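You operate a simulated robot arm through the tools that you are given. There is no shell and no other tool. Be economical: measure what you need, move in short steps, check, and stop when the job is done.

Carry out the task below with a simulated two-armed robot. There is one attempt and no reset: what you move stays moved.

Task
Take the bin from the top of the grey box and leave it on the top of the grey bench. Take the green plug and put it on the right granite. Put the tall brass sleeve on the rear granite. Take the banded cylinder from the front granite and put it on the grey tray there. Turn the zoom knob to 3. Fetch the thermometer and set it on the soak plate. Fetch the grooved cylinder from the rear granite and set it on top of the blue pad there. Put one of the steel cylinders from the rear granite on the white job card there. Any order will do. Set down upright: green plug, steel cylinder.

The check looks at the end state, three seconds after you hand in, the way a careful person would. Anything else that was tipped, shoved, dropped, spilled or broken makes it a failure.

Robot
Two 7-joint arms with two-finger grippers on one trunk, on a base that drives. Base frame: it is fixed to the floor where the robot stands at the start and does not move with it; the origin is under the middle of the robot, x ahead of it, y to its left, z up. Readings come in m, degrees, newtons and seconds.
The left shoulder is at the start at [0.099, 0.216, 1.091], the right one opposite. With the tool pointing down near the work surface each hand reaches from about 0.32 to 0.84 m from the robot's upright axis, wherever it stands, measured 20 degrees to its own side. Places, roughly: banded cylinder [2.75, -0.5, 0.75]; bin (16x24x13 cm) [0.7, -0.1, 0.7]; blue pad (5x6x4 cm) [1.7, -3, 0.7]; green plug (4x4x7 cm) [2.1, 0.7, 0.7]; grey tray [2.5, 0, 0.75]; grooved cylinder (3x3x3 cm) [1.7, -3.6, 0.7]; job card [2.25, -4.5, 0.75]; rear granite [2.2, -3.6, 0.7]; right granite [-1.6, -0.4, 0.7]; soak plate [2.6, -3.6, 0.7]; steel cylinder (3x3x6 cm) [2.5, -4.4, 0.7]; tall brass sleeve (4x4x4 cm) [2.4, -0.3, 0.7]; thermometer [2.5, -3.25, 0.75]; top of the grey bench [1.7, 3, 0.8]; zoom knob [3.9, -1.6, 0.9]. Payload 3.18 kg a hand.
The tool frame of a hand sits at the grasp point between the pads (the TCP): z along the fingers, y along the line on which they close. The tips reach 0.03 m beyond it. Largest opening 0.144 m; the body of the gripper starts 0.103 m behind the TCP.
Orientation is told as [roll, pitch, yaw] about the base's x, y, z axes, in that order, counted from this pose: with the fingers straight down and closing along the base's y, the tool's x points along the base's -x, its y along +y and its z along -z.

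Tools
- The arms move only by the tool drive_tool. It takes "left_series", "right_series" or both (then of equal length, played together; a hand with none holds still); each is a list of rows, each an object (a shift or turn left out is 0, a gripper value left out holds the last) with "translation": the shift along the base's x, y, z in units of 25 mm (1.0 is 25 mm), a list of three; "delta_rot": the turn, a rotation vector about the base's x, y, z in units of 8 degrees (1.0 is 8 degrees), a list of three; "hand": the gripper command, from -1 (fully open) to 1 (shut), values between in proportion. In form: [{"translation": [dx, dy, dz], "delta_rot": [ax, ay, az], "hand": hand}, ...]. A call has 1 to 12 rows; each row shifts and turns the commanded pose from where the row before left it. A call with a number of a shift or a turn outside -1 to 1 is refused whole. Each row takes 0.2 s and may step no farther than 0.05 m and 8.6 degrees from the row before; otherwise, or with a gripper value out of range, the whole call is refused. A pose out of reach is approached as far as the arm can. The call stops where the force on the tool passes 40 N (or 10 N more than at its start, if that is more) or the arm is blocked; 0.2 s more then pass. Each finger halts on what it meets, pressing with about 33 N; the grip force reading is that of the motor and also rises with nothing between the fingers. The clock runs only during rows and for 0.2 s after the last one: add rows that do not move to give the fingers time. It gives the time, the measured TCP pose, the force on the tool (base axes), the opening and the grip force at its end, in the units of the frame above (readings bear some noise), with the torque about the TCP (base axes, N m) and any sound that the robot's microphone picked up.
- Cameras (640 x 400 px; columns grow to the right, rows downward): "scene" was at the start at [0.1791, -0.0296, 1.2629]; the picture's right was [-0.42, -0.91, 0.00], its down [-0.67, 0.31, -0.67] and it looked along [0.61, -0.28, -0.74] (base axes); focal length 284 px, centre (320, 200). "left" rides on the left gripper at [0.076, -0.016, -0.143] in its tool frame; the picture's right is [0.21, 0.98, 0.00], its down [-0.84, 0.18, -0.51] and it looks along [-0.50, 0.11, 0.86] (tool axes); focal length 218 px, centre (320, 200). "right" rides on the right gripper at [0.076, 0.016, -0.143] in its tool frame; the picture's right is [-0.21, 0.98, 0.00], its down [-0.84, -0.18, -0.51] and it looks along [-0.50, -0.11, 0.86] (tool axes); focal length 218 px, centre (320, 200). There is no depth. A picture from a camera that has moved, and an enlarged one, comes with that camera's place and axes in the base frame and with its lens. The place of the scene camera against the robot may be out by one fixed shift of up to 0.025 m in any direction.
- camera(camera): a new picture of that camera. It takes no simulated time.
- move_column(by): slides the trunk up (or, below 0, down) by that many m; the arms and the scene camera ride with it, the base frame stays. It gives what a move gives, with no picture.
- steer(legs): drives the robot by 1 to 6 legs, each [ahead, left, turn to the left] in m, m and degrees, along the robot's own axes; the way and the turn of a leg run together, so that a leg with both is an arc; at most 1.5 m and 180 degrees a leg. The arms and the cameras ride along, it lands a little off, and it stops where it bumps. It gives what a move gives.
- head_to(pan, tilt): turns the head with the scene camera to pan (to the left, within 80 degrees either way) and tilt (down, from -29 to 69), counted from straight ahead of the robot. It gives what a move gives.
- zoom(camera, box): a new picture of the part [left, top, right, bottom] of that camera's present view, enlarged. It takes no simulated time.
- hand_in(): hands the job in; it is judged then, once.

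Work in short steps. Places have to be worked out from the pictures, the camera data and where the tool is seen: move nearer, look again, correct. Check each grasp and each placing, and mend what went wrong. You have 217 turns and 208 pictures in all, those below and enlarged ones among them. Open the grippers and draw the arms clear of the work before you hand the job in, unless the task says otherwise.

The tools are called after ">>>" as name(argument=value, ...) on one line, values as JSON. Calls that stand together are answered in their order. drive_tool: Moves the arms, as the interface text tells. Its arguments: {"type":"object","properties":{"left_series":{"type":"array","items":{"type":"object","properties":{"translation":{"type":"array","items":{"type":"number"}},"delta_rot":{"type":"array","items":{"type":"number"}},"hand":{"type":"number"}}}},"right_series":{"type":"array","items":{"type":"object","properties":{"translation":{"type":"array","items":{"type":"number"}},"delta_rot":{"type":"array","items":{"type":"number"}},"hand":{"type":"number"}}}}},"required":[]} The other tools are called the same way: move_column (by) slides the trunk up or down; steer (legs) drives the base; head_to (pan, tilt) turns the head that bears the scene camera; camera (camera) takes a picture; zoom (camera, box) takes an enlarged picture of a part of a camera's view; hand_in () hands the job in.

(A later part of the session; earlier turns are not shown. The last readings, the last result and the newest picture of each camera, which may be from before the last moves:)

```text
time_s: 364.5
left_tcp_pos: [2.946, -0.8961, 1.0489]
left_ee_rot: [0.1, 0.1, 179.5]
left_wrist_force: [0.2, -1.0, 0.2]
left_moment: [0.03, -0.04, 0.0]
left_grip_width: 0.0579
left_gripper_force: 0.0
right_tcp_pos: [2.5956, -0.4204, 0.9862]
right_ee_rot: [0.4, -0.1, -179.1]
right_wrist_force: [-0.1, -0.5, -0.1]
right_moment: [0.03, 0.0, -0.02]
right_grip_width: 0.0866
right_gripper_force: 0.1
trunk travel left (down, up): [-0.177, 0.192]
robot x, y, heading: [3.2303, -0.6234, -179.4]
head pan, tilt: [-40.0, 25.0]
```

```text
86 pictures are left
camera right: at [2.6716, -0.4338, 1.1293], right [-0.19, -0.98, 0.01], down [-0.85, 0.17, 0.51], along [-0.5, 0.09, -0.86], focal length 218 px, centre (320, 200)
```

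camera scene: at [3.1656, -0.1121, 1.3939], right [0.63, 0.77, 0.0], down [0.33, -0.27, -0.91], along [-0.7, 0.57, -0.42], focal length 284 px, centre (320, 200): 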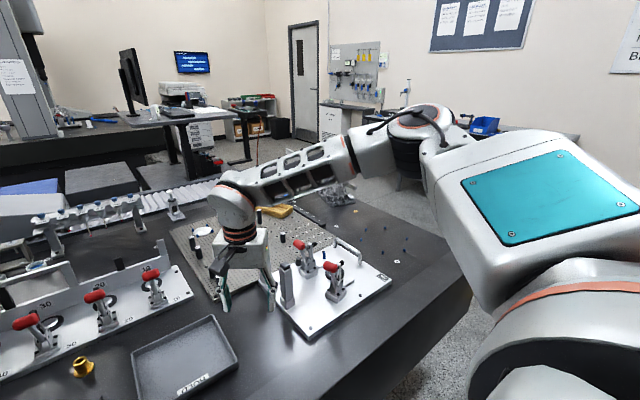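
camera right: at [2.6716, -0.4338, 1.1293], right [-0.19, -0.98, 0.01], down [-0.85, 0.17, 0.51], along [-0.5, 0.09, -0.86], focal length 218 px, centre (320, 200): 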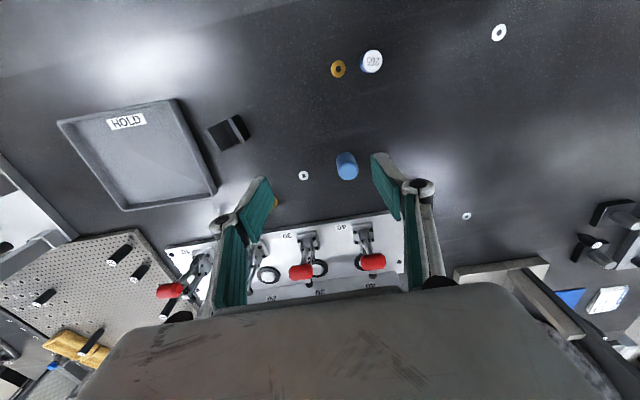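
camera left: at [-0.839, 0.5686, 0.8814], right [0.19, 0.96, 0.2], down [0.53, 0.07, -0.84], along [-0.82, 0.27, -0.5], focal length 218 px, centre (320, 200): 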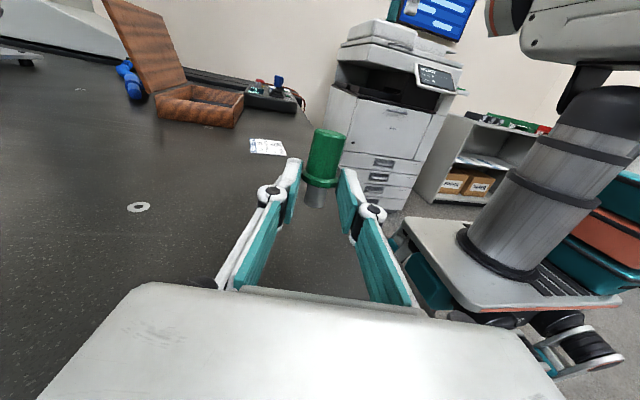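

Banded cylinder at ≈(2.672,-0.511). Move over it and descend.

>>> drive_tool(right_series=[{"translation": [0.76, -0.92, 0]}, {"translation": [0.76, -0.92, 0]}, {"translation": [0.76, -0.92, 0]}, {"translation": [0.76, -0.9, 0]}, {"translation": [0, 0, -1]}, {"translation": [0, 0, -1]}, {"translation": [0, 0, -1]}, {"translation": [0, 0, -1]}, {"translation": [0, 0, -1]}, {"translation": [0, 0, -0.6]}])

>>> camera(camera="right")

```text
time_s: 366.7
left_tcp_pos: [2.9464, -0.8964, 1.0489]
left_ee_rot: [0.2, 0.1, 179.6]
left_wrist_force: [0.1, 0.1, -0.1]
left_moment: [0.01, 0.02, -0.01]
left_grip_width: 0.0574
left_gripper_force: 0.1
right_tcp_pos: [2.674, -0.4716, 0.84]
right_ee_rot: [0.4, 0.0, -179.0]
right_wrist_force: [-0.1, -0.8, -0.3]
right_moment: [-0.01, 0.01, -0.03]
right_grip_width: 0.0863
right_gripper_force: 0.0
right hand out of reach, approached as far as the arm can: row 1, 2, 3, 4
trunk travel left (down, up): [-0.177, 0.192]
robot x, y, heading: [3.2259, -0.623, -179.0]
head pan, tilt: [-40.0, 25.0]
```

```text
85 pictures are left
camera right: at [2.7486, -0.4846, 0.9827], right [-0.19, -0.98, 0.01], down [-0.85, 0.17, 0.51], along [-0.5, 0.09, -0.86], focal length 218 px, centre (320, 200)
```

right: 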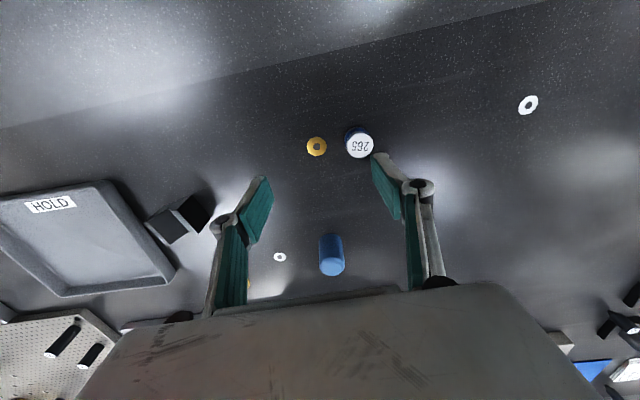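

>>> drive_tool(right_series=[{"translation": [0, -0.86, 0]}, {"translation": [0, -0.86, 0]}, {"translation": [0, 0, -1]}])

>>> zoom(camera="right", box=[220, 80, 420, 220])

```text
time_s: 367.5
left_tcp_pos: [2.9468, -0.8942, 1.0482]
left_ee_rot: [0.1, 0.2, 179.5]
left_wrist_force: [0.4, 0.4, -1.1]
left_moment: [-0.04, 0.02, 0.02]
left_grip_width: 0.0577
left_gripper_force: 0.1
right_tcp_pos: [2.6733, -0.4691, 0.8152]
right_ee_rot: [0.5, 0.0, -179.0]
right_wrist_force: [0.5, 0.1, -0.8]
right_moment: [0.02, -0.02, -0.04]
right_grip_width: 0.0861
right_gripper_force: 0.0
right hand out of reach, approached as far as the arm can: row 1, 2
trunk travel left (down, up): [-0.177, 0.192]
robot x, y, heading: [3.2253, -0.6269, -179.4]
head pan, tilt: [-40.0, 25.0]
```

```text
2.86 times, centred on (320, 150) of right
camera zoom: at [2.7497, -0.4833, 0.9578], right [-0.19, -0.98, 0.01], down [-0.84, 0.17, 0.51], along [-0.5, 0.09, -0.86], focal length 624 px, centre (320, 343)
```

zoom: 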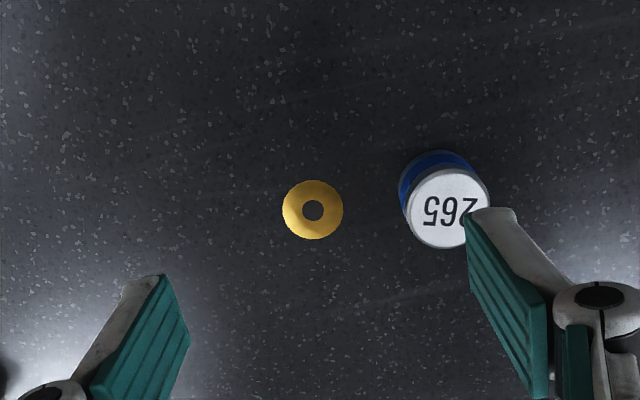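

Lateral limit; shift the base 4.5 cm left instead, then descend and grip.

>>> steer(legs=[[0, 0.045, 0]])

>>> zoom(camera="right", box=[220, 80, 420, 220])

```text
time_s: 368.6
left_tcp_pos: [2.9484, -0.9421, 1.048]
left_ee_rot: [0.0, 0.1, 179.5]
left_wrist_force: [-0.2, -0.4, -0.3]
left_moment: [0.05, 0.0, 0.03]
left_grip_width: 0.0577
left_gripper_force: 0.0
right_tcp_pos: [2.6735, -0.5164, 0.8141]
right_ee_rot: [0.4, -0.1, -179.2]
right_wrist_force: [0.6, -0.9, -0.4]
right_moment: [0.04, 0.04, 0.01]
right_grip_width: 0.0865
right_gripper_force: 0.0
trunk travel left (down, up): [-0.177, 0.192]
robot x, y, heading: [3.2258, -0.6694, -179.2]
head pan, tilt: [-40.0, 25.0]
```

```text
2.86 times, centred on (320, 150) of right
camera zoom: at [2.7506, -0.529, 0.9585], right [-0.19, -0.98, 0.01], down [-0.84, 0.17, 0.51], along [-0.5, 0.09, -0.86], focal length 624 px, centre (320, 343)
```

zoom: 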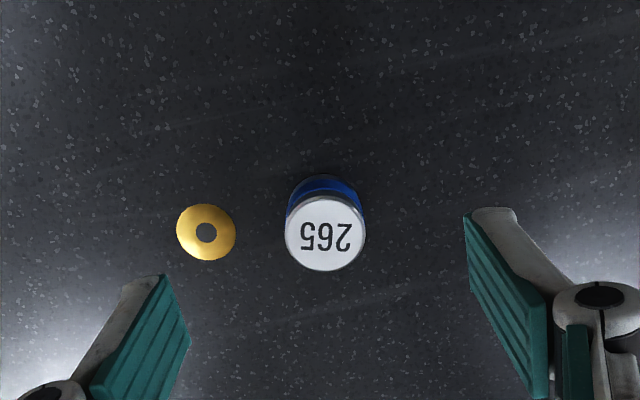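

Centred. Descend and grip.

>>> drive_tool(right_series=[{"translation": [0, 0, -1]}, {"translation": [0, 0, -1]}, {"translation": [0, 0, -0.32]}, {"hand": 1}, {"hand": 1}, {"hand": 1}])

>>> drive_tool(right_series=[{"translation": [0, 0, 1]}, {"translation": [0, 0, 1]}, {"translation": [0, 0, 1]}, {"translation": [0, 0, 1]}])

>>> camera(camera="right")

```text
time_s: 370.0
left_tcp_pos: [2.9475, -0.9413, 1.0477]
left_ee_rot: [0.1, 0.1, 179.6]
left_wrist_force: [0.2, -0.3, 0.6]
left_moment: [0.04, -0.04, 0.01]
left_grip_width: 0.0576
left_gripper_force: 0.0
right_tcp_pos: [2.681, -0.5017, 0.7623]
right_ee_rot: [0.5, 0.0, -179.0]
right_wrist_force: [0.4, 0.6, 0.8]
right_moment: [0.05, -0.01, -0.01]
right_grip_width: 0.0288
right_gripper_force: 33.3
right hand out of reach, approached as far as the arm can: row 1, 2
trunk travel left (down, up): [-0.177, 0.192]
robot x, y, heading: [3.2261, -0.6668, -179.0]
head pan, tilt: [-40.0, 25.0]
```

```text
time_s: 371.0
left_tcp_pos: [2.9466, -0.9405, 1.0481]
left_ee_rot: [0.0, 0.1, 179.6]
left_wrist_force: [-0.1, 0.4, -0.2]
left_moment: [0.01, -0.02, -0.01]
left_grip_width: 0.0575
left_gripper_force: 0.2
right_tcp_pos: [2.68, -0.5021, 0.8614]
right_ee_rot: [0.5, -0.1, -179.1]
right_wrist_force: [0.7, -0.2, -2.4]
right_moment: [0.01, -0.01, 0.05]
right_grip_width: 0.0289
right_gripper_force: 32.9
trunk travel left (down, up): [-0.177, 0.192]
robot x, y, heading: [3.2285, -0.6661, -179.2]
head pan, tilt: [-40.0, 25.0]
```

```text
82 pictures are left
camera right: at [2.7566, -0.5158, 1.0046], right [-0.19, -0.98, 0.01], down [-0.84, 0.17, 0.51], along [-0.5, 0.09, -0.86], focal length 218 px, centre (320, 200)
```

right: 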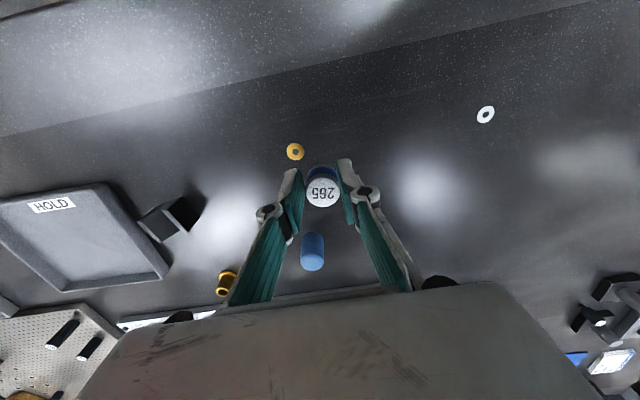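

Held. Shift the base right 0.40 m (toward +y) and extend 8 cm to be over the tray.

>>> steer(legs=[[0, -0.4, 0]])

>>> drive_tool(right_series=[{"translation": [-0.8, 0, 0]}, {"translation": [-0.8, 0, 0]}, {"translation": [-0.8, 0, 0]}, {"translation": [-0.8, 0, 0]}])

>>> camera(camera="right")

```text
time_s: 375.0
left_tcp_pos: [2.9423, -0.5455, 1.0481]
left_ee_rot: [0.1, 0.1, 180.0]
left_wrist_force: [0.8, -0.1, -1.0]
left_moment: [-0.02, -0.01, 0.01]
left_grip_width: 0.0576
left_gripper_force: 0.1
right_tcp_pos: [2.6729, -0.1086, 0.8604]
right_ee_rot: [0.4, -0.1, -178.6]
right_wrist_force: [0.6, 0.3, -2.2]
right_moment: [0.03, -0.03, 0.05]
right_grip_width: 0.0294
right_gripper_force: 32.2
trunk travel left (down, up): [-0.177, 0.192]
robot x, y, heading: [3.2179, -0.2732, -178.7]
head pan, tilt: [-40.0, 25.0]
```

```text
time_s: 376.0
left_tcp_pos: [2.9416, -0.5464, 1.049]
left_ee_rot: [0.0, 0.1, 180.0]
left_wrist_force: [0.0, -1.0, 0.5]
left_moment: [-0.01, 0.03, -0.04]
left_grip_width: 0.0575
left_gripper_force: 0.1
right_tcp_pos: [2.6057, -0.097, 0.8659]
right_ee_rot: [0.4, -0.2, -178.8]
right_wrist_force: [-0.2, -0.5, -1.7]
right_moment: [-0.01, -0.08, -0.02]
right_grip_width: 0.0292
right_gripper_force: 33.1
right hand out of reach, approached as far as the arm can: row 3, 4
trunk travel left (down, up): [-0.177, 0.192]
robot x, y, heading: [3.2214, -0.2722, -178.8]
head pan, tilt: [-40.0, 25.0]
```

```text
81 pictures are left
camera right: at [2.6815, -0.1096, 1.0096], right [-0.19, -0.98, 0.01], down [-0.85, 0.17, 0.51], along [-0.5, 0.09, -0.86], focal length 218 px, centre (320, 200)
```

right: 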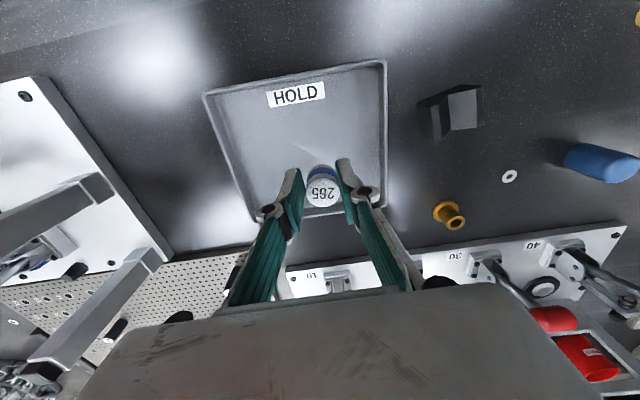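

Over the tray (x 2.51–2.68, y -0.18–0.016). Lower.

>>> drive_tool(right_series=[{"translation": [0, 0.3, -1]}, {"translation": [0, 0.2, -1]}, {"translation": [0, 0, -1]}, {"translation": [0, 0, -0.5]}])

>>> drive_tool(right_series=[{"translation": [0, 0, -0.2]}, {"translation": [0, 0, -0.2]}])

```text
time_s: 377.0
left_tcp_pos: [2.9431, -0.5446, 1.0475]
left_ee_rot: [0.2, 0.2, 180.0]
left_wrist_force: [0.9, 1.4, -0.1]
left_moment: [0.02, 0.01, 0.01]
left_grip_width: 0.0575
left_gripper_force: 0.1
right_tcp_pos: [2.6088, -0.0797, 0.7798]
right_ee_rot: [0.5, -0.2, -178.9]
right_wrist_force: [0.2, 0.5, -1.6]
right_moment: [-0.01, -0.01, -0.02]
right_grip_width: 0.0294
right_gripper_force: 33.2
right hand out of reach, approached as far as the arm can: row 4
trunk travel left (down, up): [-0.177, 0.192]
robot x, y, heading: [3.2211, -0.2718, -178.7]
head pan, tilt: [-40.0, 25.0]
```

```text
time_s: 377.6
left_tcp_pos: [2.942, -0.5459, 1.0481]
left_ee_rot: [0.1, 0.2, 179.9]
left_wrist_force: [0.2, -1.0, -0.8]
left_moment: [0.03, 0.0, 0.01]
left_grip_width: 0.0579
left_gripper_force: 0.0
right_tcp_pos: [2.6105, -0.0777, 0.771]
right_ee_rot: [0.5, -0.2, -178.8]
right_wrist_force: [-1.2, 0.8, -2.1]
right_moment: [-0.01, -0.01, 0.02]
right_grip_width: 0.0287
right_gripper_force: 33.2
right hand out of reach, approached as far as the arm can: row 2
trunk travel left (down, up): [-0.177, 0.192]
robot x, y, heading: [3.2254, -0.2696, -179.1]
head pan, tilt: [-40.0, 25.0]
```

>>> move_column(by=-0.004)

>>> move_column(by=-0.003)

```text
time_s: 378.2
left_tcp_pos: [2.9438, -0.5458, 1.045]
left_ee_rot: [0.1, 0.2, 180.0]
left_wrist_force: [0.9, 0.3, -0.3]
left_moment: [0.01, 0.01, -0.02]
left_grip_width: 0.0575
left_gripper_force: 0.1
right_tcp_pos: [2.6119, -0.0782, 0.7686]
right_ee_rot: [0.4, 0.0, -178.8]
right_wrist_force: [-0.6, -0.3, -2.4]
right_moment: [-0.01, -0.04, 0.01]
right_grip_width: 0.0292
right_gripper_force: 32.8
trunk travel left (down, up): [-0.173, 0.196]
robot x, y, heading: [3.2167, -0.2728, -178.9]
head pan, tilt: [-40.0, 25.0]
```

```text
time_s: 378.7
left_tcp_pos: [2.9432, -0.5457, 1.0438]
left_ee_rot: [0.1, 0.0, 180.0]
left_wrist_force: [-0.2, 0.6, 0.5]
left_moment: [-0.01, 0.0, 0.01]
left_grip_width: 0.0574
left_gripper_force: 0.1
right_tcp_pos: [2.6121, -0.078, 0.7675]
right_ee_rot: [0.4, -0.3, -178.7]
right_wrist_force: [-1.2, -0.1, 0.6]
right_moment: [0.02, 0.07, -0.03]
right_grip_width: 0.0294
right_gripper_force: 32.7
trunk travel left (down, up): [-0.17, 0.199]
robot x, y, heading: [3.2242, -0.2714, -178.7]
head pan, tilt: [-40.0, 25.0]
```

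Contact (force went to +0.6). Release and raise.

>>> drive_tool(right_series=[{"hand": 0.3}, {"hand": 0}, {"hand": 0}, {"translation": [0, 0, 1]}, {"translation": [0, 0, 1]}, {"translation": [0, 0, 1]}, {"translation": [0, 0, 1]}, {"translation": [0, 0, 1]}])

>>> camera(camera="right")

```text
time_s: 380.5
left_tcp_pos: [2.945, -0.5464, 1.0436]
left_ee_rot: [0.1, 0.1, 179.8]
left_wrist_force: [0.0, 0.4, -0.3]
left_moment: [0.02, -0.03, -0.03]
left_grip_width: 0.0576
left_gripper_force: 0.0
right_tcp_pos: [2.6142, -0.0783, 0.8926]
right_ee_rot: [0.4, -0.3, -178.8]
right_wrist_force: [0.5, -0.4, 0.4]
right_moment: [0.01, -0.01, -0.01]
right_grip_width: 0.0722
right_gripper_force: 0.1
trunk travel left (down, up): [-0.17, 0.199]
robot x, y, heading: [3.2207, -0.2703, -178.7]
head pan, tilt: [-40.0, 25.0]
```

```text
80 pictures are left
camera right: at [2.6903, -0.0906, 1.0362], right [-0.19, -0.98, 0.01], down [-0.84, 0.17, 0.51], along [-0.5, 0.09, -0.86], focal length 218 px, centre (320, 200)
```

right: 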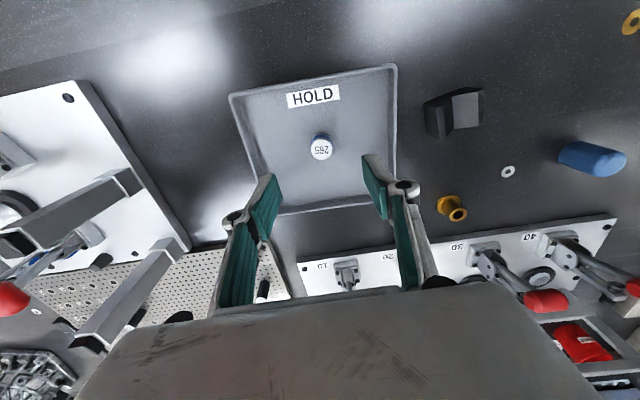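

Banded cylinder sits in the tray. Next the brass sleeve at ≈(2.462,-0.268) with the right arm: bring the left hand inward away from the column, then shift the base.

>>> drive_tool(left_series=[{"translation": [0, 0.8, 0.3]}, {"translation": [0, 0.9, 0.3]}, {"translation": [0, 0.9, 0.3]}, {"translation": [0, 0.9, 0.3]}, {"translation": [0, 0.9, 0.3]}, {"translation": [0, 0.9, 0.3]}, {"translation": [0, 0.9, 0.3]}, {"translation": [0, 0.9, 0.3]}], right_series=[{"translation": [0, 0, 1]}, {"translation": [0, 0, 1]}, {}, {}, {}, {}, {}, {}])

>>> steer(legs=[[0.065, 0.17, 0]])

>>> move_column(by=-0.1)

>>> camera(camera="right")

```text
time_s: 382.5
left_tcp_pos: [2.973, -0.4327, 1.1081]
left_ee_rot: [-1.2, -0.5, -167.7]
left_wrist_force: [0.3, -0.8, -0.7]
left_moment: [-0.01, 0.03, -0.03]
left_grip_width: 0.0577
left_gripper_force: 0.0
right_tcp_pos: [2.5988, -0.2, 0.9474]
right_ee_rot: [0.0, -0.6, -168.1]
right_wrist_force: [0.8, -1.4, -1.1]
right_moment: [0.05, 0.04, -0.04]
right_grip_width: 0.0721
right_gripper_force: 0.0
trunk travel left (down, up): [-0.17, 0.199]
robot x, y, heading: [3.2211, -0.2719, -168.0]
head pan, tilt: [-40.0, 25.0]
stopped in row 8 (left hand): the arm was blocked; the commanded pose is now the measured one
```

```text
time_s: 383.1
left_tcp_pos: [2.9706, -0.4318, 1.1076]
left_ee_rot: [-0.9, -0.4, -167.0]
left_wrist_force: [0.1, 0.0, -0.1]
left_moment: [0.01, 0.01, 0.02]
left_grip_width: 0.0575
left_gripper_force: 0.0
right_tcp_pos: [2.5946, -0.2004, 0.9453]
right_ee_rot: [0.3, -0.4, -167.6]
right_wrist_force: [-0.4, -0.3, 1.0]
right_moment: [0.01, 0.01, -0.02]
right_grip_width: 0.0721
right_gripper_force: 0.1
trunk travel left (down, up): [-0.17, 0.199]
robot x, y, heading: [3.2289, -0.2755, -167.7]
head pan, tilt: [-40.0, 25.0]
stopped in leg 1: the robot was blocked; the commanded pose is now the measured one
```

```text
time_s: 383.6
left_tcp_pos: [2.9702, -0.4294, 1.0982]
left_ee_rot: [-0.9, -0.7, -166.8]
left_wrist_force: [-1.2, -3.1, -1.7]
left_moment: [0.53, -0.01, -0.23]
left_grip_width: 0.0575
left_gripper_force: 0.1
right_tcp_pos: [2.5957, -0.2001, 0.9319]
right_ee_rot: [0.5, -0.2, -167.6]
right_wrist_force: [-0.3, 0.9, 0.7]
right_moment: [0.04, 0.01, 0.01]
right_grip_width: 0.0719
right_gripper_force: 0.1
trunk travel left (down, up): [-0.161, 0.209]
robot x, y, heading: [3.2258, -0.2741, -167.1]
head pan, tilt: [-40.0, 25.0]
stopped: the force on the tool passed its limit at 60 N (the readings are from after the stop); the commanded pose is now the measured one
```

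```text
79 pictures are left
camera right: at [2.6729, -0.1974, 1.0754], right [0.01, -1.0, 0.01], down [-0.86, 0.0, 0.51], along [-0.51, -0.01, -0.86], focal length 218 px, centre (320, 200)
```

right: 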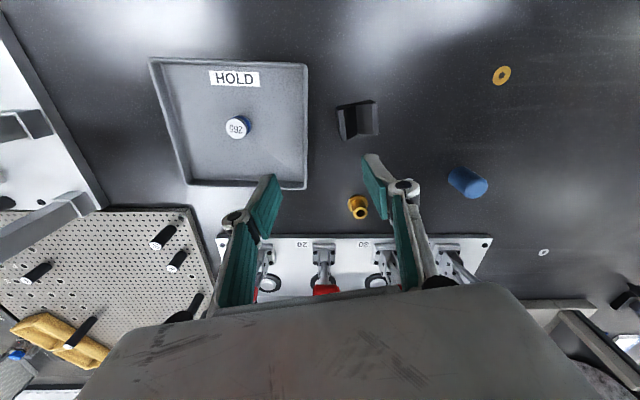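

The left arm is blocked by something and the base got turned. Look left.

>>> head_to(pan=60, tilt=20)

>>> camera(camera="scene")

```text
time_s: 385.4
left_tcp_pos: [2.9725, -0.4307, 1.0952]
left_ee_rot: [-0.6, -0.9, -168.2]
left_wrist_force: [30.5, -85.4, -36.7]
left_moment: [12.79, 7.8, -7.4]
left_grip_width: 0.0574
left_gripper_force: 0.1
right_tcp_pos: [2.5976, -0.1993, 0.9349]
right_ee_rot: [0.4, -0.4, -167.7]
right_wrist_force: [0.5, -0.4, 0.7]
right_moment: [0.08, 0.02, 0.01]
right_grip_width: 0.0717
right_gripper_force: 0.0
trunk travel left (down, up): [-0.161, 0.209]
robot x, y, heading: [3.2282, -0.2744, -167.7]
head pan, tilt: [60.0, 20.0]
```

```text
78 pictures are left
camera scene: at [3.0077, -0.2671, 1.2957], right [0.31, 0.95, 0.0], down [0.27, -0.09, -0.96], along [-0.91, 0.3, -0.29], focal length 284 px, centre (320, 200)
```

scene: 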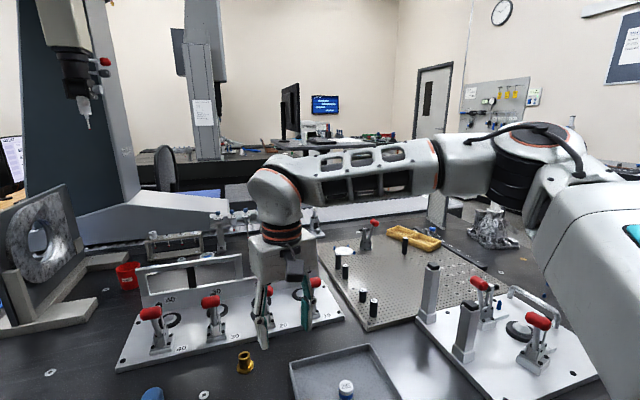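

The left wrist was against the robot's own head. Move the left hand outward again.

>>> drive_tool(left_series=[{"translation": [-0.5, -1, -0.2]}, {"translation": [-0.5, -1, -0.2]}, {"translation": [0, -1, -0.2]}, {"translation": [0, -1, -0.2]}, {"translation": [0, -0.5, -0.2]}])

>>> head_to(pan=60, tilt=20)

>>> camera(camera="scene")

```text
time_s: 386.6
left_tcp_pos: [2.9359, -0.5452, 1.0694]
left_ee_rot: [-0.8, -0.1, -167.3]
left_wrist_force: [-0.2, 0.3, 0.2]
left_moment: [-0.01, -0.01, -0.02]
left_grip_width: 0.0578
left_gripper_force: 0.1
right_tcp_pos: [2.589, -0.2008, 0.9295]
right_ee_rot: [0.5, 0.1, -167.7]
right_wrist_force: [0.0, 0.4, -0.9]
right_moment: [0.02, 0.01, 0.0]
right_grip_width: 0.0719
right_gripper_force: 0.0
trunk travel left (down, up): [-0.161, 0.209]
robot x, y, heading: [3.2298, -0.2747, -167.9]
head pan, tilt: [60.0, 20.0]
```

```text
time_s: 387.1
left_tcp_pos: [2.9353, -0.5448, 1.0685]
left_ee_rot: [-0.8, -0.1, -167.2]
left_wrist_force: [0.6, 0.4, 0.5]
left_moment: [-0.03, 0.02, -0.02]
left_grip_width: 0.0574
left_gripper_force: 0.1
right_tcp_pos: [2.588, -0.1997, 0.9293]
right_ee_rot: [0.4, 0.1, -167.6]
right_wrist_force: [0.2, 1.0, 0.4]
right_moment: [-0.02, 0.0, 0.01]
right_grip_width: 0.0719
right_gripper_force: 0.2
trunk travel left (down, up): [-0.161, 0.209]
robot x, y, heading: [3.2243, -0.272, -167.9]
head pan, tilt: [60.0, 20.0]
```

```text
77 pictures are left
camera scene: at [3.0563, -0.3864, 1.2893], right [-0.95, 0.31, 0.0], down [0.1, 0.33, -0.94], along [-0.29, -0.89, -0.34], focal length 284 px, centre (320, 200)
```

scene: 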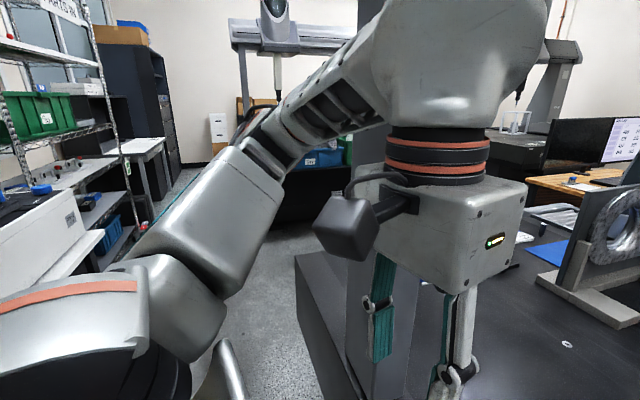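

Clear now. Move ahead 6 cm, lower trunk 0.1 m, then extend the right hand toward the sleeve.

>>> steer(legs=[[0.06, 0, 0]])

>>> move_column(by=-0.1)

>>> drive_tool(right_series=[{"translation": [-0.6, -0.6, 0.4]}, {"translation": [-0.6, -0.6, 0.4]}, {"translation": [-0.6, -0.6, 0.2]}, {"translation": [-0.6, -0.5, 0]}])

>>> camera(camera="right")

```text
time_s: 388.2
left_tcp_pos: [2.9095, -0.5496, 1.0689]
left_ee_rot: [-0.8, -0.1, -168.1]
left_wrist_force: [0.2, -0.8, 0.6]
left_moment: [0.0, -0.02, 0.02]
left_grip_width: 0.0577
left_gripper_force: 0.0
right_tcp_pos: [2.5664, -0.2, 0.9284]
right_ee_rot: [0.4, 0.2, -168.8]
right_wrist_force: [0.8, 0.2, 0.7]
right_moment: [-0.02, 0.03, 0.01]
right_grip_width: 0.0723
right_gripper_force: 0.0
trunk travel left (down, up): [-0.161, 0.209]
robot x, y, heading: [3.2012, -0.2843, -168.9]
head pan, tilt: [60.0, 20.0]
stopped in leg 1: the robot was blocked; the commanded pose is now the measured one
```

```text
time_s: 389.5
left_tcp_pos: [2.9413, -0.5609, 0.9865]
left_ee_rot: [-1.9, -3.7, -165.6]
left_wrist_force: [0.3, 0.4, 0.4]
left_moment: [-0.04, -0.01, -0.01]
left_grip_width: 0.0577
left_gripper_force: 0.0
right_tcp_pos: [2.5874, -0.2136, 0.8558]
right_ee_rot: [0.0, -2.1, -167.4]
right_wrist_force: [-0.7, -0.3, 0.2]
right_moment: [0.02, -0.01, -0.01]
right_grip_width: 0.0721
right_gripper_force: 0.1
trunk travel left (down, up): [-0.061, 0.309]
robot x, y, heading: [3.2064, -0.2847, -167.8]
head pan, tilt: [60.0, 20.0]
```

```text
time_s: 390.7
left_tcp_pos: [2.9372, -0.5616, 0.9843]
left_ee_rot: [-2.0, -3.5, -164.6]
left_wrist_force: [0.5, -0.9, -1.4]
left_moment: [0.02, 0.04, -0.02]
left_grip_width: 0.0578
left_gripper_force: 0.1
right_tcp_pos: [2.5276, -0.2555, 0.8652]
right_ee_rot: [0.4, -0.7, -166.8]
right_wrist_force: [0.0, -1.0, -0.2]
right_moment: [0.08, 0.02, 0.0]
right_grip_width: 0.072
right_gripper_force: 0.0
right hand out of reach, approached as far as the arm can: row 3, 4
trunk travel left (down, up): [-0.061, 0.309]
robot x, y, heading: [3.2065, -0.2854, -166.8]
head pan, tilt: [60.0, 20.0]
stopped in row 4 (right hand): the arm was blocked; the commanded pose is now the measured one
```

```text
76 pictures are left
camera right: at [2.6061, -0.2517, 1.0078], right [0.02, -1.0, 0.01], down [-0.86, -0.01, 0.52], along [-0.52, -0.02, -0.86], focal length 218 px, centre (320, 200)
```

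right: 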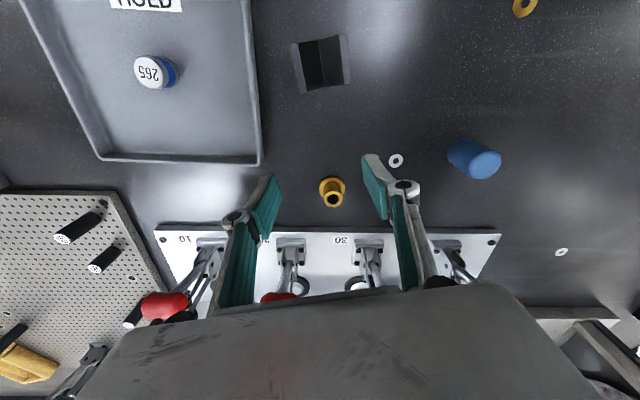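

Right arm can't reach the sleeve. I'll use the left arm from a base position further toward +y (so its elbow clears the column). Raise trunk, retract the right hand, reposition.

>>> move_column(by=0.12)

>>> drive_tool(right_series=[{"translation": [0.8, 0.3, 0.6]}, {"translation": [0.8, 0.3, 0.6]}, {"translation": [0.8, 0.3, 0.6]}, {"translation": [0.8, 0.3, 0.6]}, {"translation": [0.8, 0.3, 0]}, {"translation": [0.8, 0.3, 0]}, {"translation": [0.8, 0.3, 0]}, {"translation": [0.8, 0.3, 0]}])

>>> steer(legs=[[-0.08, 0, 0], [0, 0, -13.5], [0.1, -0.48, 0]])

>>> camera(camera="left")

```text
time_s: 392.2
left_tcp_pos: [2.914, -0.5596, 1.0931]
left_ee_rot: [-1.5, -1.3, -165.7]
left_wrist_force: [-0.7, 0.2, 0.1]
left_moment: [0.02, -0.07, 0.0]
left_grip_width: 0.0577
left_gripper_force: 0.0
right_tcp_pos: [2.5843, -0.2334, 1.1946]
right_ee_rot: [0.7, -24.0, -167.7]
right_wrist_force: [-0.8, -0.4, 0.5]
right_moment: [0.04, 0.0, 0.0]
right_grip_width: 0.0718
right_gripper_force: 0.0
trunk travel left (down, up): [-0.181, 0.189]
robot x, y, heading: [3.205, -0.2815, -167.6]
head pan, tilt: [60.0, 20.0]
```

```text
time_s: 394.0
left_tcp_pos: [2.9182, -0.56, 1.0958]
left_ee_rot: [-1.6, -1.5, -165.6]
left_wrist_force: [0.0, 0.5, 0.0]
left_moment: [0.0, 0.04, -0.04]
left_grip_width: 0.0576
left_gripper_force: 0.0
right_tcp_pos: [2.7439, -0.1731, 1.2588]
right_ee_rot: [0.7, -24.2, -167.5]
right_wrist_force: [-0.6, 0.2, 0.2]
right_moment: [-0.03, 0.02, 0.0]
right_grip_width: 0.0722
right_gripper_force: 0.1
trunk travel left (down, up): [-0.181, 0.189]
robot x, y, heading: [3.2038, -0.2856, -167.4]
head pan, tilt: [60.0, 20.0]
```

```text
time_s: 400.3
left_tcp_pos: [2.8477, 0.021, 1.0939]
left_ee_rot: [-1.6, -1.5, -179.6]
left_wrist_force: [0.1, 0.6, -0.4]
left_moment: [-0.04, 0.0, 0.01]
left_grip_width: 0.0577
left_gripper_force: 0.0
right_tcp_pos: [2.7737, 0.4377, 1.2583]
right_ee_rot: [0.6, -24.2, 178.4]
right_wrist_force: [-0.5, 0.2, 0.7]
right_moment: [0.0, -0.01, 0.05]
right_grip_width: 0.072
right_gripper_force: 0.1
trunk travel left (down, up): [-0.181, 0.189]
robot x, y, heading: [3.193, 0.2205, 178.6]
head pan, tilt: [60.0, 20.0]
```

```text
75 pictures are left
camera left: at [2.9281, 0.0334, 1.2352], right [0.21, -0.98, -0.03], down [-0.83, -0.2, 0.52], along [-0.52, -0.09, -0.85], focal length 218 px, centre (320, 200)
```

left: 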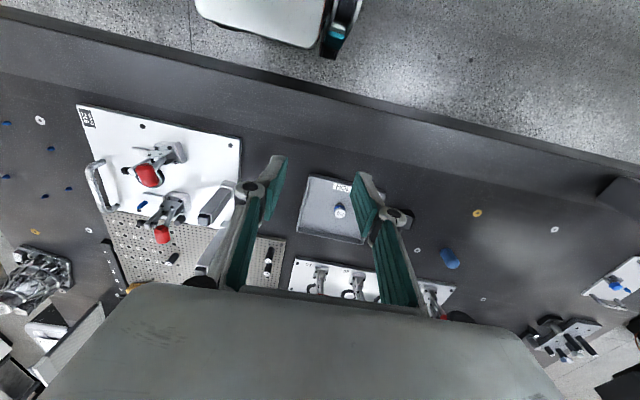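

>>> steer(legs=[[0.03, 0.12, 1.4]])

>>> drive_tool(left_series=[{"translation": [-1, -0.7, 0], "delta_rot": [0.2, 0.19, 0]}, {"translation": [-1, -0.7, 0]}, {"translation": [-1, -0.7, 0]}, {"translation": [-1, -0.7, 0]}, {"translation": [-1, -0.7, 0]}, {"translation": [-1, -0.7, -0.5]}, {"translation": [-1, -0.7, -0.5]}, {"translation": [-1, -0.7, -0.5]}, {"translation": [-1, -0.5, -0.5]}, {"translation": [-1, 0, -0.5]}, {"translation": [-1, 0, -0.5]}, {"translation": [-1, 0, -0.5]}], right_series=[{"delta_rot": [0, -1, 0]}, {"delta_rot": [0, -1, 0]}, {"delta_rot": [0, -1, 0]}, {"translation": [0, 0, 0]}, {}, {}, {}, {}, {}, {}, {}, {}])

>>> camera(camera="left")

```text
time_s: 402.0
left_tcp_pos: [2.8207, -0.1072, 1.0942]
left_ee_rot: [-1.6, -1.5, -178.4]
left_wrist_force: [0.1, 0.1, -0.6]
left_moment: [0.02, 0.0, -0.02]
left_grip_width: 0.0578
left_gripper_force: 0.0
right_tcp_pos: [2.7368, 0.3079, 1.2597]
right_ee_rot: [0.6, -24.3, 179.7]
right_wrist_force: [0.1, 0.5, 0.0]
right_moment: [0.03, 0.01, 0.02]
right_grip_width: 0.0719
right_gripper_force: 0.0
trunk travel left (down, up): [-0.181, 0.189]
robot x, y, heading: [3.1647, 0.0985, 180.0]
head pan, tilt: [60.0, 20.0]
```

```text
time_s: 404.6
left_tcp_pos: [2.604, -0.2572, 1.0462]
left_ee_rot: [-3.2, -2.9, -178.3]
left_wrist_force: [0.3, 0.6, 0.5]
left_moment: [-0.02, -0.02, -0.01]
left_grip_width: 0.0577
left_gripper_force: 0.1
left hand out of reach, approached as far as the arm can: row 9, 10, 11, 12
right_tcp_pos: [2.7368, 0.3067, 1.2551]
right_ee_rot: [0.6, -0.2, 179.5]
right_wrist_force: [0.4, -0.3, -0.2]
right_moment: [0.0, 0.05, 0.03]
right_grip_width: 0.072
right_gripper_force: 0.1
right hand out of reach, approached as far as the arm can: row 3
trunk travel left (down, up): [-0.181, 0.189]
robot x, y, heading: [3.1673, 0.1034, 179.8]
head pan, tilt: [60.0, 20.0]
```

```text
74 pictures are left
camera left: at [2.6878, -0.2456, 1.1856], right [0.24, -0.97, -0.07], down [-0.81, -0.23, 0.54], along [-0.54, -0.07, -0.84], focal length 218 px, centre (320, 200)
```

left: 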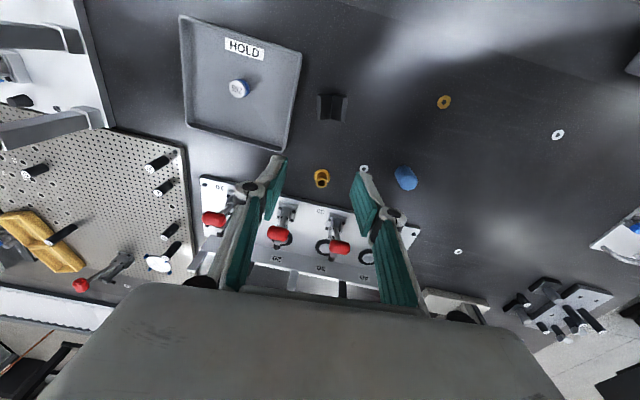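

>>> drive_tool(left_series=[{"translation": [0, 0, -1], "delta_rot": [-0.4, -0.36, 0]}, {"translation": [0, 0, -1]}, {"translation": [0, 0, -1]}, {"translation": [0, 0, -1]}, {"translation": [0, 0, -1]}, {"translation": [0, 0, -1]}, {"translation": [-1, 0, 0]}, {"translation": [-1, 0, 0]}, {"translation": [-1, 0, 0]}, {"translation": [-1, -0.2, 0]}, {"translation": [-1, -0.2, 0]}, {"translation": [-0.8, -0.2, 0]}])

>>> camera(camera="left")

```text
time_s: 407.2
left_tcp_pos: [2.5151, -0.2582, 0.9002]
left_ee_rot: [0.1, -0.2, -178.4]
left_wrist_force: [0.1, 0.3, -0.5]
left_moment: [-0.01, 0.0, 0.0]
left_grip_width: 0.0576
left_gripper_force: 0.1
left hand out of reach, approached as far as the arm can: row 10, 11, 12
right_tcp_pos: [2.7393, 0.3068, 1.2553]
right_ee_rot: [0.5, -0.2, 179.4]
right_wrist_force: [-0.2, 0.6, -0.4]
right_moment: [-0.03, 0.01, -0.02]
right_grip_width: 0.0719
right_gripper_force: 0.1
trunk travel left (down, up): [-0.181, 0.189]
robot x, y, heading: [3.1598, 0.0994, 179.8]
head pan, tilt: [60.0, 20.0]
```

```text
73 pictures are left
camera left: at [2.5903, -0.2409, 1.042], right [0.24, -0.97, 0.0], down [-0.84, -0.2, 0.51], along [-0.5, -0.12, -0.86], focal length 218 px, centre (320, 200)
```

left: 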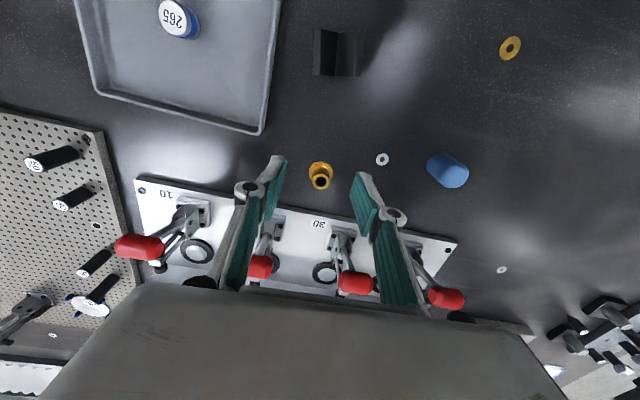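

Lower gives more reach. Descend further and extend to the sleeve at (2.459,-0.273).

>>> drive_tool(left_series=[{"translation": [0, 0, -1]}, {"translation": [0, 0, -1]}, {"translation": [-0.6, -0.1, -0.5]}, {"translation": [-0.6, -0.2, 0]}, {"translation": [-0.6, -0.2, 0]}, {"translation": [-0.4, -0.1, 0]}])

>>> camera(camera="left")

```text
time_s: 408.6
left_tcp_pos: [2.4907, -0.2651, 0.8367]
left_ee_rot: [0.2, -0.2, -178.4]
left_wrist_force: [-0.1, 0.2, 0.5]
left_moment: [-0.04, 0.0, 0.0]
left_grip_width: 0.0575
left_gripper_force: 0.0
left hand out of reach, approached as far as the arm can: row 4, 5, 6
right_tcp_pos: [2.7395, 0.3063, 1.2556]
right_ee_rot: [0.7, -0.3, 179.5]
right_wrist_force: [0.1, 0.0, 0.6]
right_moment: [0.02, 0.03, 0.01]
right_grip_width: 0.0721
right_gripper_force: 0.1
trunk travel left (down, up): [-0.181, 0.189]
robot x, y, heading: [3.1627, 0.1001, 179.8]
head pan, tilt: [60.0, 20.0]
```

```text
72 pictures are left
camera left: at [2.5662, -0.2472, 0.9795], right [0.24, -0.97, 0.0], down [-0.84, -0.2, 0.51], along [-0.5, -0.12, -0.86], focal length 218 px, centre (320, 200)
```

left: 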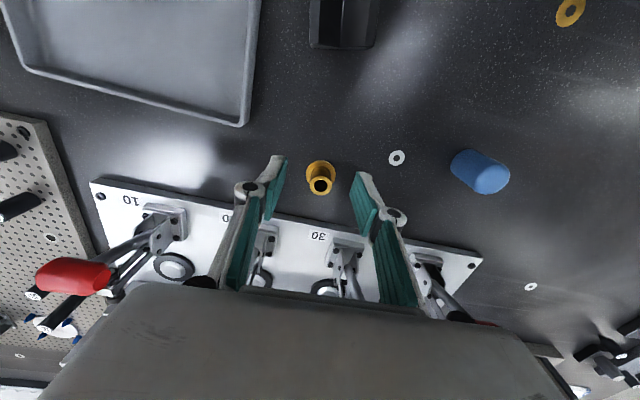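

>>> drive_tool(left_series=[{"translation": [-0.4, -0.1, -0.8]}, {"translation": [-0.4, -0.1, -0.6]}, {"translation": [-0.4, -0.15, -0.4]}, {"translation": [-0.3, 0, 0]}])

>>> zoom(camera="left", box=[220, 100, 420, 240])

```text
time_s: 409.6
left_tcp_pos: [2.4858, -0.2674, 0.8266]
left_ee_rot: [0.2, -0.3, -178.4]
left_wrist_force: [0.7, -0.1, 0.0]
left_moment: [-0.02, 0.01, 0.0]
left_grip_width: 0.0576
left_gripper_force: 0.0
left hand out of reach, approached as far as the arm can: row 1, 2, 3, 4
right_tcp_pos: [2.738, 0.3051, 1.2572]
right_ee_rot: [0.6, -0.3, 179.5]
right_wrist_force: [-0.3, 0.6, -0.1]
right_moment: [0.02, -0.02, -0.02]
right_grip_width: 0.0722
right_gripper_force: 0.0
trunk travel left (down, up): [-0.181, 0.189]
robot x, y, heading: [3.1675, 0.0977, 179.7]
head pan, tilt: [60.0, 20.0]
```

```text
2.86 times, centred on (320, 170) of left
camera zoom: at [2.5622, -0.2482, 0.9692], right [0.24, -0.97, 0.0], down [-0.83, -0.2, 0.51], along [-0.5, -0.12, -0.86], focal length 624 px, centre (320, 286)
```

zoom: 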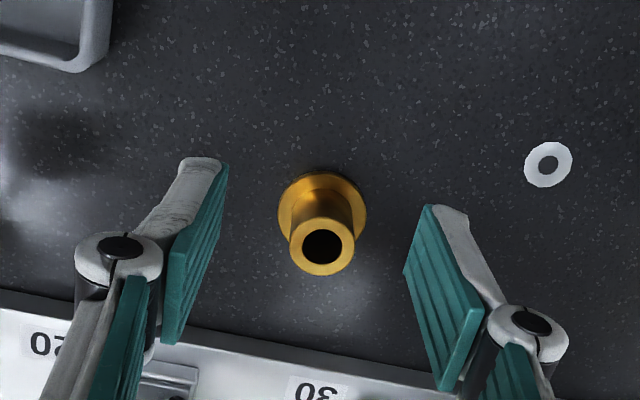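

>>> steer(legs=[[0.026, 0.004, 0]])

```text
time_s: 410.4
left_tcp_pos: [2.4837, -0.2683, 0.8272]
left_ee_rot: [0.3, -0.2, -178.1]
left_wrist_force: [0.1, 0.3, 0.4]
left_moment: [-0.02, -0.01, 0.02]
left_grip_width: 0.0574
left_gripper_force: 0.0
right_tcp_pos: [2.7362, 0.3058, 1.255]
right_ee_rot: [0.7, -0.3, 179.5]
right_wrist_force: [-0.1, 0.0, 0.1]
right_moment: [-0.01, 0.01, -0.02]
right_grip_width: 0.072
right_gripper_force: 0.0
trunk travel left (down, up): [-0.181, 0.189]
robot x, y, heading: [3.1627, 0.1004, 180.0]
head pan, tilt: [60.0, 20.0]
stopped in leg 1: the robot was blocked; the commanded pose is now the measured one
```

Base is at its limit. Pitch the tool forward 12° to gain reach, then extend and descend.

>>> drive_tool(left_series=[{"delta_rot": [0, 0.75, 0]}, {"delta_rot": [0, 0.75, 0]}, {"translation": [-0.5, -0.2, 0]}, {"translation": [-0.45, -0.1, 0]}, {"translation": [0, 0, -0.6]}, {"translation": [0, 0, -0.6]}])

>>> zoom(camera="left", box=[220, 100, 420, 240])

```text
time_s: 411.8
left_tcp_pos: [2.4598, -0.2759, 0.7977]
left_ee_rot: [-0.3, -12.3, -178.2]
left_wrist_force: [-0.6, 0.1, 0.1]
left_moment: [-0.01, 0.0, 0.0]
left_grip_width: 0.0572
left_gripper_force: 0.2
right_tcp_pos: [2.735, 0.3049, 1.2554]
right_ee_rot: [0.6, -0.3, 179.5]
right_wrist_force: [0.4, 0.6, 0.7]
right_moment: [0.01, 0.0, 0.01]
right_grip_width: 0.0719
right_gripper_force: 0.1
trunk travel left (down, up): [-0.181, 0.189]
robot x, y, heading: [3.1624, 0.0981, 180.1]
head pan, tilt: [60.0, 20.0]
```

```text
2.86 times, centred on (320, 170) of left
camera zoom: at [2.564, -0.2563, 0.9201], right [0.23, -0.97, -0.05], down [-0.71, -0.2, 0.67], along [-0.67, -0.12, -0.74], focal length 624 px, centre (320, 286)
```

zoom: 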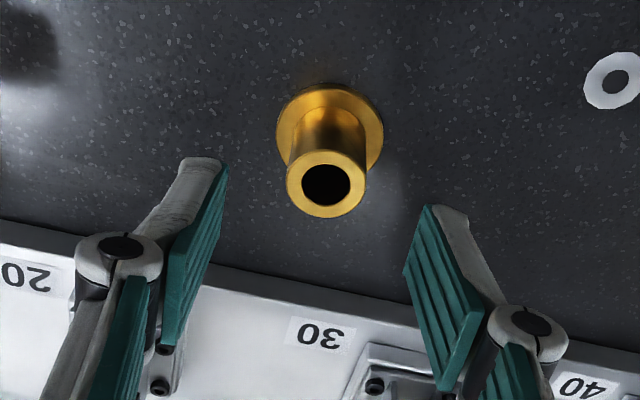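

Aligned. Descend to z≈0.765 and close.

>>> drive_tool(left_series=[{"translation": [0.05, 0.05, -0.7]}, {"translation": [0, 0, -0.6]}, {"hand": 1}, {"hand": 1}, {"hand": 1}])

>>> drive_tool(left_series=[{"translation": [0, 0, 0.6]}, {"translation": [0.3, 0, 1]}, {"translation": [0.5, 0.2, 1]}, {"translation": [0.8, 0.2, 1]}, {"translation": [1, 0.2, 1]}, {"translation": [1, 0.2, 1]}, {"translation": [1, 0.2, 1]}])

>>> camera(camera="left")

```text
time_s: 412.9
left_tcp_pos: [2.4619, -0.2737, 0.7637]
left_ee_rot: [-0.3, -12.3, -178.2]
left_wrist_force: [0.4, 0.0, 0.9]
left_moment: [0.01, -0.02, -0.01]
left_grip_width: 0.0259
left_gripper_force: 33.4
right_tcp_pos: [2.7357, 0.3044, 1.2551]
right_ee_rot: [0.7, -0.3, 179.4]
right_wrist_force: [0.2, -0.4, 0.2]
right_moment: [0.0, 0.01, 0.01]
right_grip_width: 0.0719
right_gripper_force: 0.0
trunk travel left (down, up): [-0.181, 0.189]
robot x, y, heading: [3.1628, 0.0996, 180.1]
head pan, tilt: [60.0, 20.0]
```

```text
time_s: 414.6
left_tcp_pos: [2.5767, -0.2493, 0.9287]
left_ee_rot: [-0.2, -12.4, -178.1]
left_wrist_force: [0.8, -0.1, -2.1]
left_moment: [0.02, -0.03, 0.0]
left_grip_width: 0.026
left_gripper_force: 32.9
right_tcp_pos: [2.7369, 0.3055, 1.2556]
right_ee_rot: [0.5, -0.3, 179.5]
right_wrist_force: [0.6, -0.1, -0.7]
right_moment: [0.01, 0.04, -0.02]
right_grip_width: 0.072
right_gripper_force: 0.1
trunk travel left (down, up): [-0.181, 0.189]
robot x, y, heading: [3.1588, 0.0998, 179.8]
head pan, tilt: [60.0, 20.0]
```

```text
69 pictures are left
camera left: at [2.681, -0.2308, 1.0516], right [0.23, -0.97, -0.05], down [-0.71, -0.2, 0.68], along [-0.67, -0.12, -0.74], focal length 218 px, centre (320, 200)
```

left: 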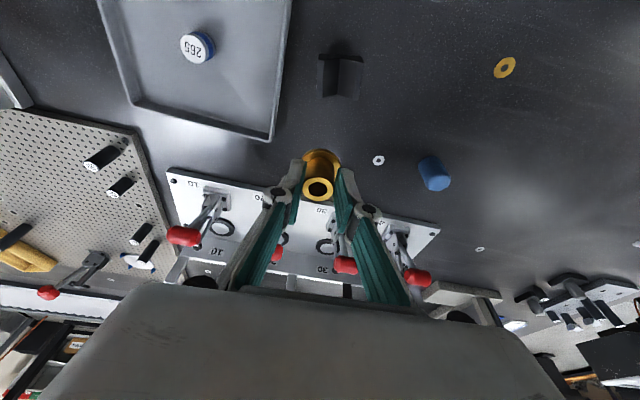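

Sleeve held. Retract the hand toward the body, back up, and slide along the corridor toward -y.

>>> drive_tool(left_series=[{"translation": [1, 0, 0.8]}, {"translation": [1, 0, 0.8]}, {"translation": [1, 0, 0.8]}, {"translation": [1, 0, 0.8]}, {"translation": [1, 0, 0.8]}, {"translation": [1, 0, 0.8]}, {"translation": [1, 0, 0]}], right_series=[{"translation": [0, 0, -1]}, {"translation": [0, 0, -1]}, {"translation": [0, 0, -1]}, {"translation": [0, 0, -1]}, {"translation": [0, 0, -1]}, {"translation": [0, 0, -1]}, {}])

>>> steer(legs=[[-0.22, 0, 0], [0, 0.9, 0]])

>>> head_to(pan=75, tilt=22)

>>> camera(camera="scene")

```text
time_s: 416.1
left_tcp_pos: [2.7527, -0.2513, 1.0495]
left_ee_rot: [-0.2, -12.4, -178.2]
left_wrist_force: [-0.1, -0.3, -0.9]
left_moment: [0.02, 0.0, -0.01]
left_grip_width: 0.0259
left_gripper_force: 33.2
right_tcp_pos: [2.7376, 0.3038, 1.1057]
right_ee_rot: [0.7, -0.6, 179.5]
right_wrist_force: [-0.1, -0.5, -0.2]
right_moment: [-0.01, 0.05, 0.01]
right_grip_width: 0.0721
right_gripper_force: 0.1
trunk travel left (down, up): [-0.181, 0.189]
robot x, y, heading: [3.1568, 0.1017, 180.1]
head pan, tilt: [60.0, 20.0]
```

```text
time_s: 425.7
left_tcp_pos: [2.9657, -1.1519, 1.0483]
left_ee_rot: [-0.2, -12.3, -178.3]
left_wrist_force: [-0.2, 0.6, -2.1]
left_moment: [0.02, -0.04, -0.03]
left_grip_width: 0.0261
left_gripper_force: 32.8
right_tcp_pos: [2.9516, -0.596, 1.1053]
right_ee_rot: [0.6, -0.3, 179.5]
right_wrist_force: [-0.2, -1.5, 0.5]
right_moment: [-0.02, -0.01, 0.04]
right_grip_width: 0.0721
right_gripper_force: 0.0
trunk travel left (down, up): [-0.181, 0.189]
robot x, y, heading: [3.3771, -0.8028, 179.7]
head pan, tilt: [60.0, 20.0]
```

```text
time_s: 426.5
left_tcp_pos: [2.9655, -1.1509, 1.0488]
left_ee_rot: [-0.1, -12.3, -178.3]
left_wrist_force: [-0.2, 0.4, -1.5]
left_moment: [0.02, -0.03, -0.02]
left_grip_width: 0.0259
left_gripper_force: 33.1
right_tcp_pos: [2.9514, -0.5978, 1.1058]
right_ee_rot: [0.6, -0.4, 179.5]
right_wrist_force: [0.7, -0.4, 0.0]
right_moment: [-0.02, 0.02, 0.03]
right_grip_width: 0.072
right_gripper_force: 0.0
trunk travel left (down, up): [-0.181, 0.189]
robot x, y, heading: [3.3776, -0.8028, 179.6]
head pan, tilt: [75.0, 22.0]
```

```text
68 pictures are left
camera scene: at [3.2271, -0.8878, 1.3082], right [-0.96, 0.26, 0.0], down [0.1, 0.36, -0.93], along [-0.24, -0.89, -0.37], focal length 284 px, centre (320, 200)
```

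scene: 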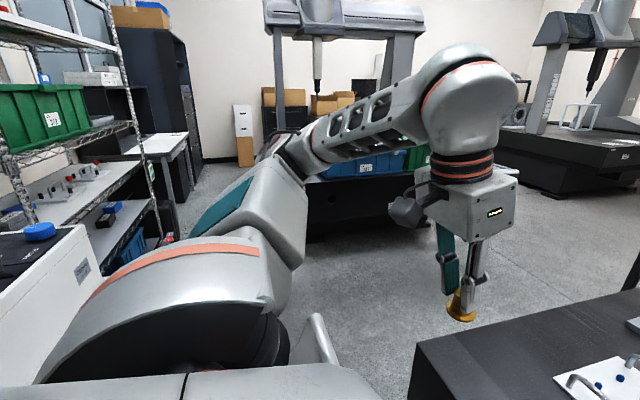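

The corridor continues; the rear granite begins beyond. Continue sliding to y≈-2.9 and look ahead.

>>> steer(legs=[[0, 1.2, 0], [0, 1.2, 0]])

>>> head_to(pan=0, tilt=38)

>>> camera(camera="scene")

```text
time_s: 447.8
left_tcp_pos: [2.9692, -3.5808, 1.0486]
left_ee_rot: [-0.2, -12.3, -177.4]
left_wrist_force: [0.2, -0.1, -2.6]
left_moment: [0.0, -0.05, 0.03]
left_grip_width: 0.0259
left_gripper_force: 32.7
right_tcp_pos: [2.9467, -3.0271, 1.1061]
right_ee_rot: [0.6, -0.3, -179.6]
right_wrist_force: [0.2, -0.3, 0.9]
right_moment: [-0.03, 0.0, 0.02]
right_grip_width: 0.0721
right_gripper_force: 0.1
trunk travel left (down, up): [-0.181, 0.189]
robot x, y, heading: [3.3747, -3.2265, -179.2]
head pan, tilt: [75.0, 22.0]
```

```text
time_s: 449.3
left_tcp_pos: [2.9689, -3.5809, 1.0488]
left_ee_rot: [-0.2, -12.3, -177.5]
left_wrist_force: [-0.6, -0.4, -1.2]
left_moment: [0.0, -0.03, -0.01]
left_grip_width: 0.0261
left_gripper_force: 32.8
right_tcp_pos: [2.947, -3.027, 1.1039]
right_ee_rot: [0.6, -0.3, -179.7]
right_wrist_force: [0.3, -0.5, 0.2]
right_moment: [0.01, -0.02, -0.02]
right_grip_width: 0.0721
right_gripper_force: 0.1
trunk travel left (down, up): [-0.181, 0.189]
robot x, y, heading: [3.3712, -3.223, -179.0]
head pan, tilt: [0.0, 38.0]
```

```text
67 pictures are left
camera scene: at [3.1643, -3.2246, 1.2831], right [-0.01, 1.0, 0.0], down [0.62, 0.01, -0.79], along [-0.79, -0.01, -0.62], focal length 284 px, centre (320, 200)
```

scene: 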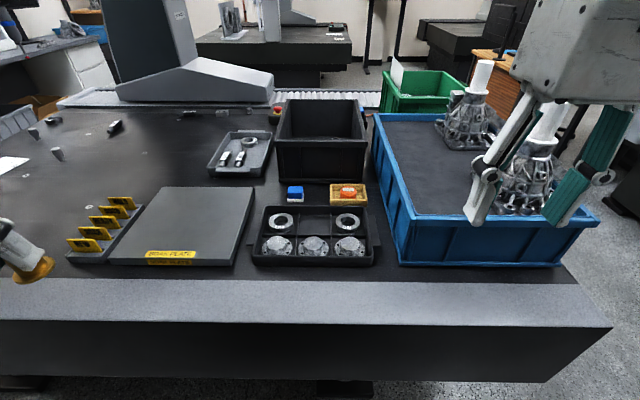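

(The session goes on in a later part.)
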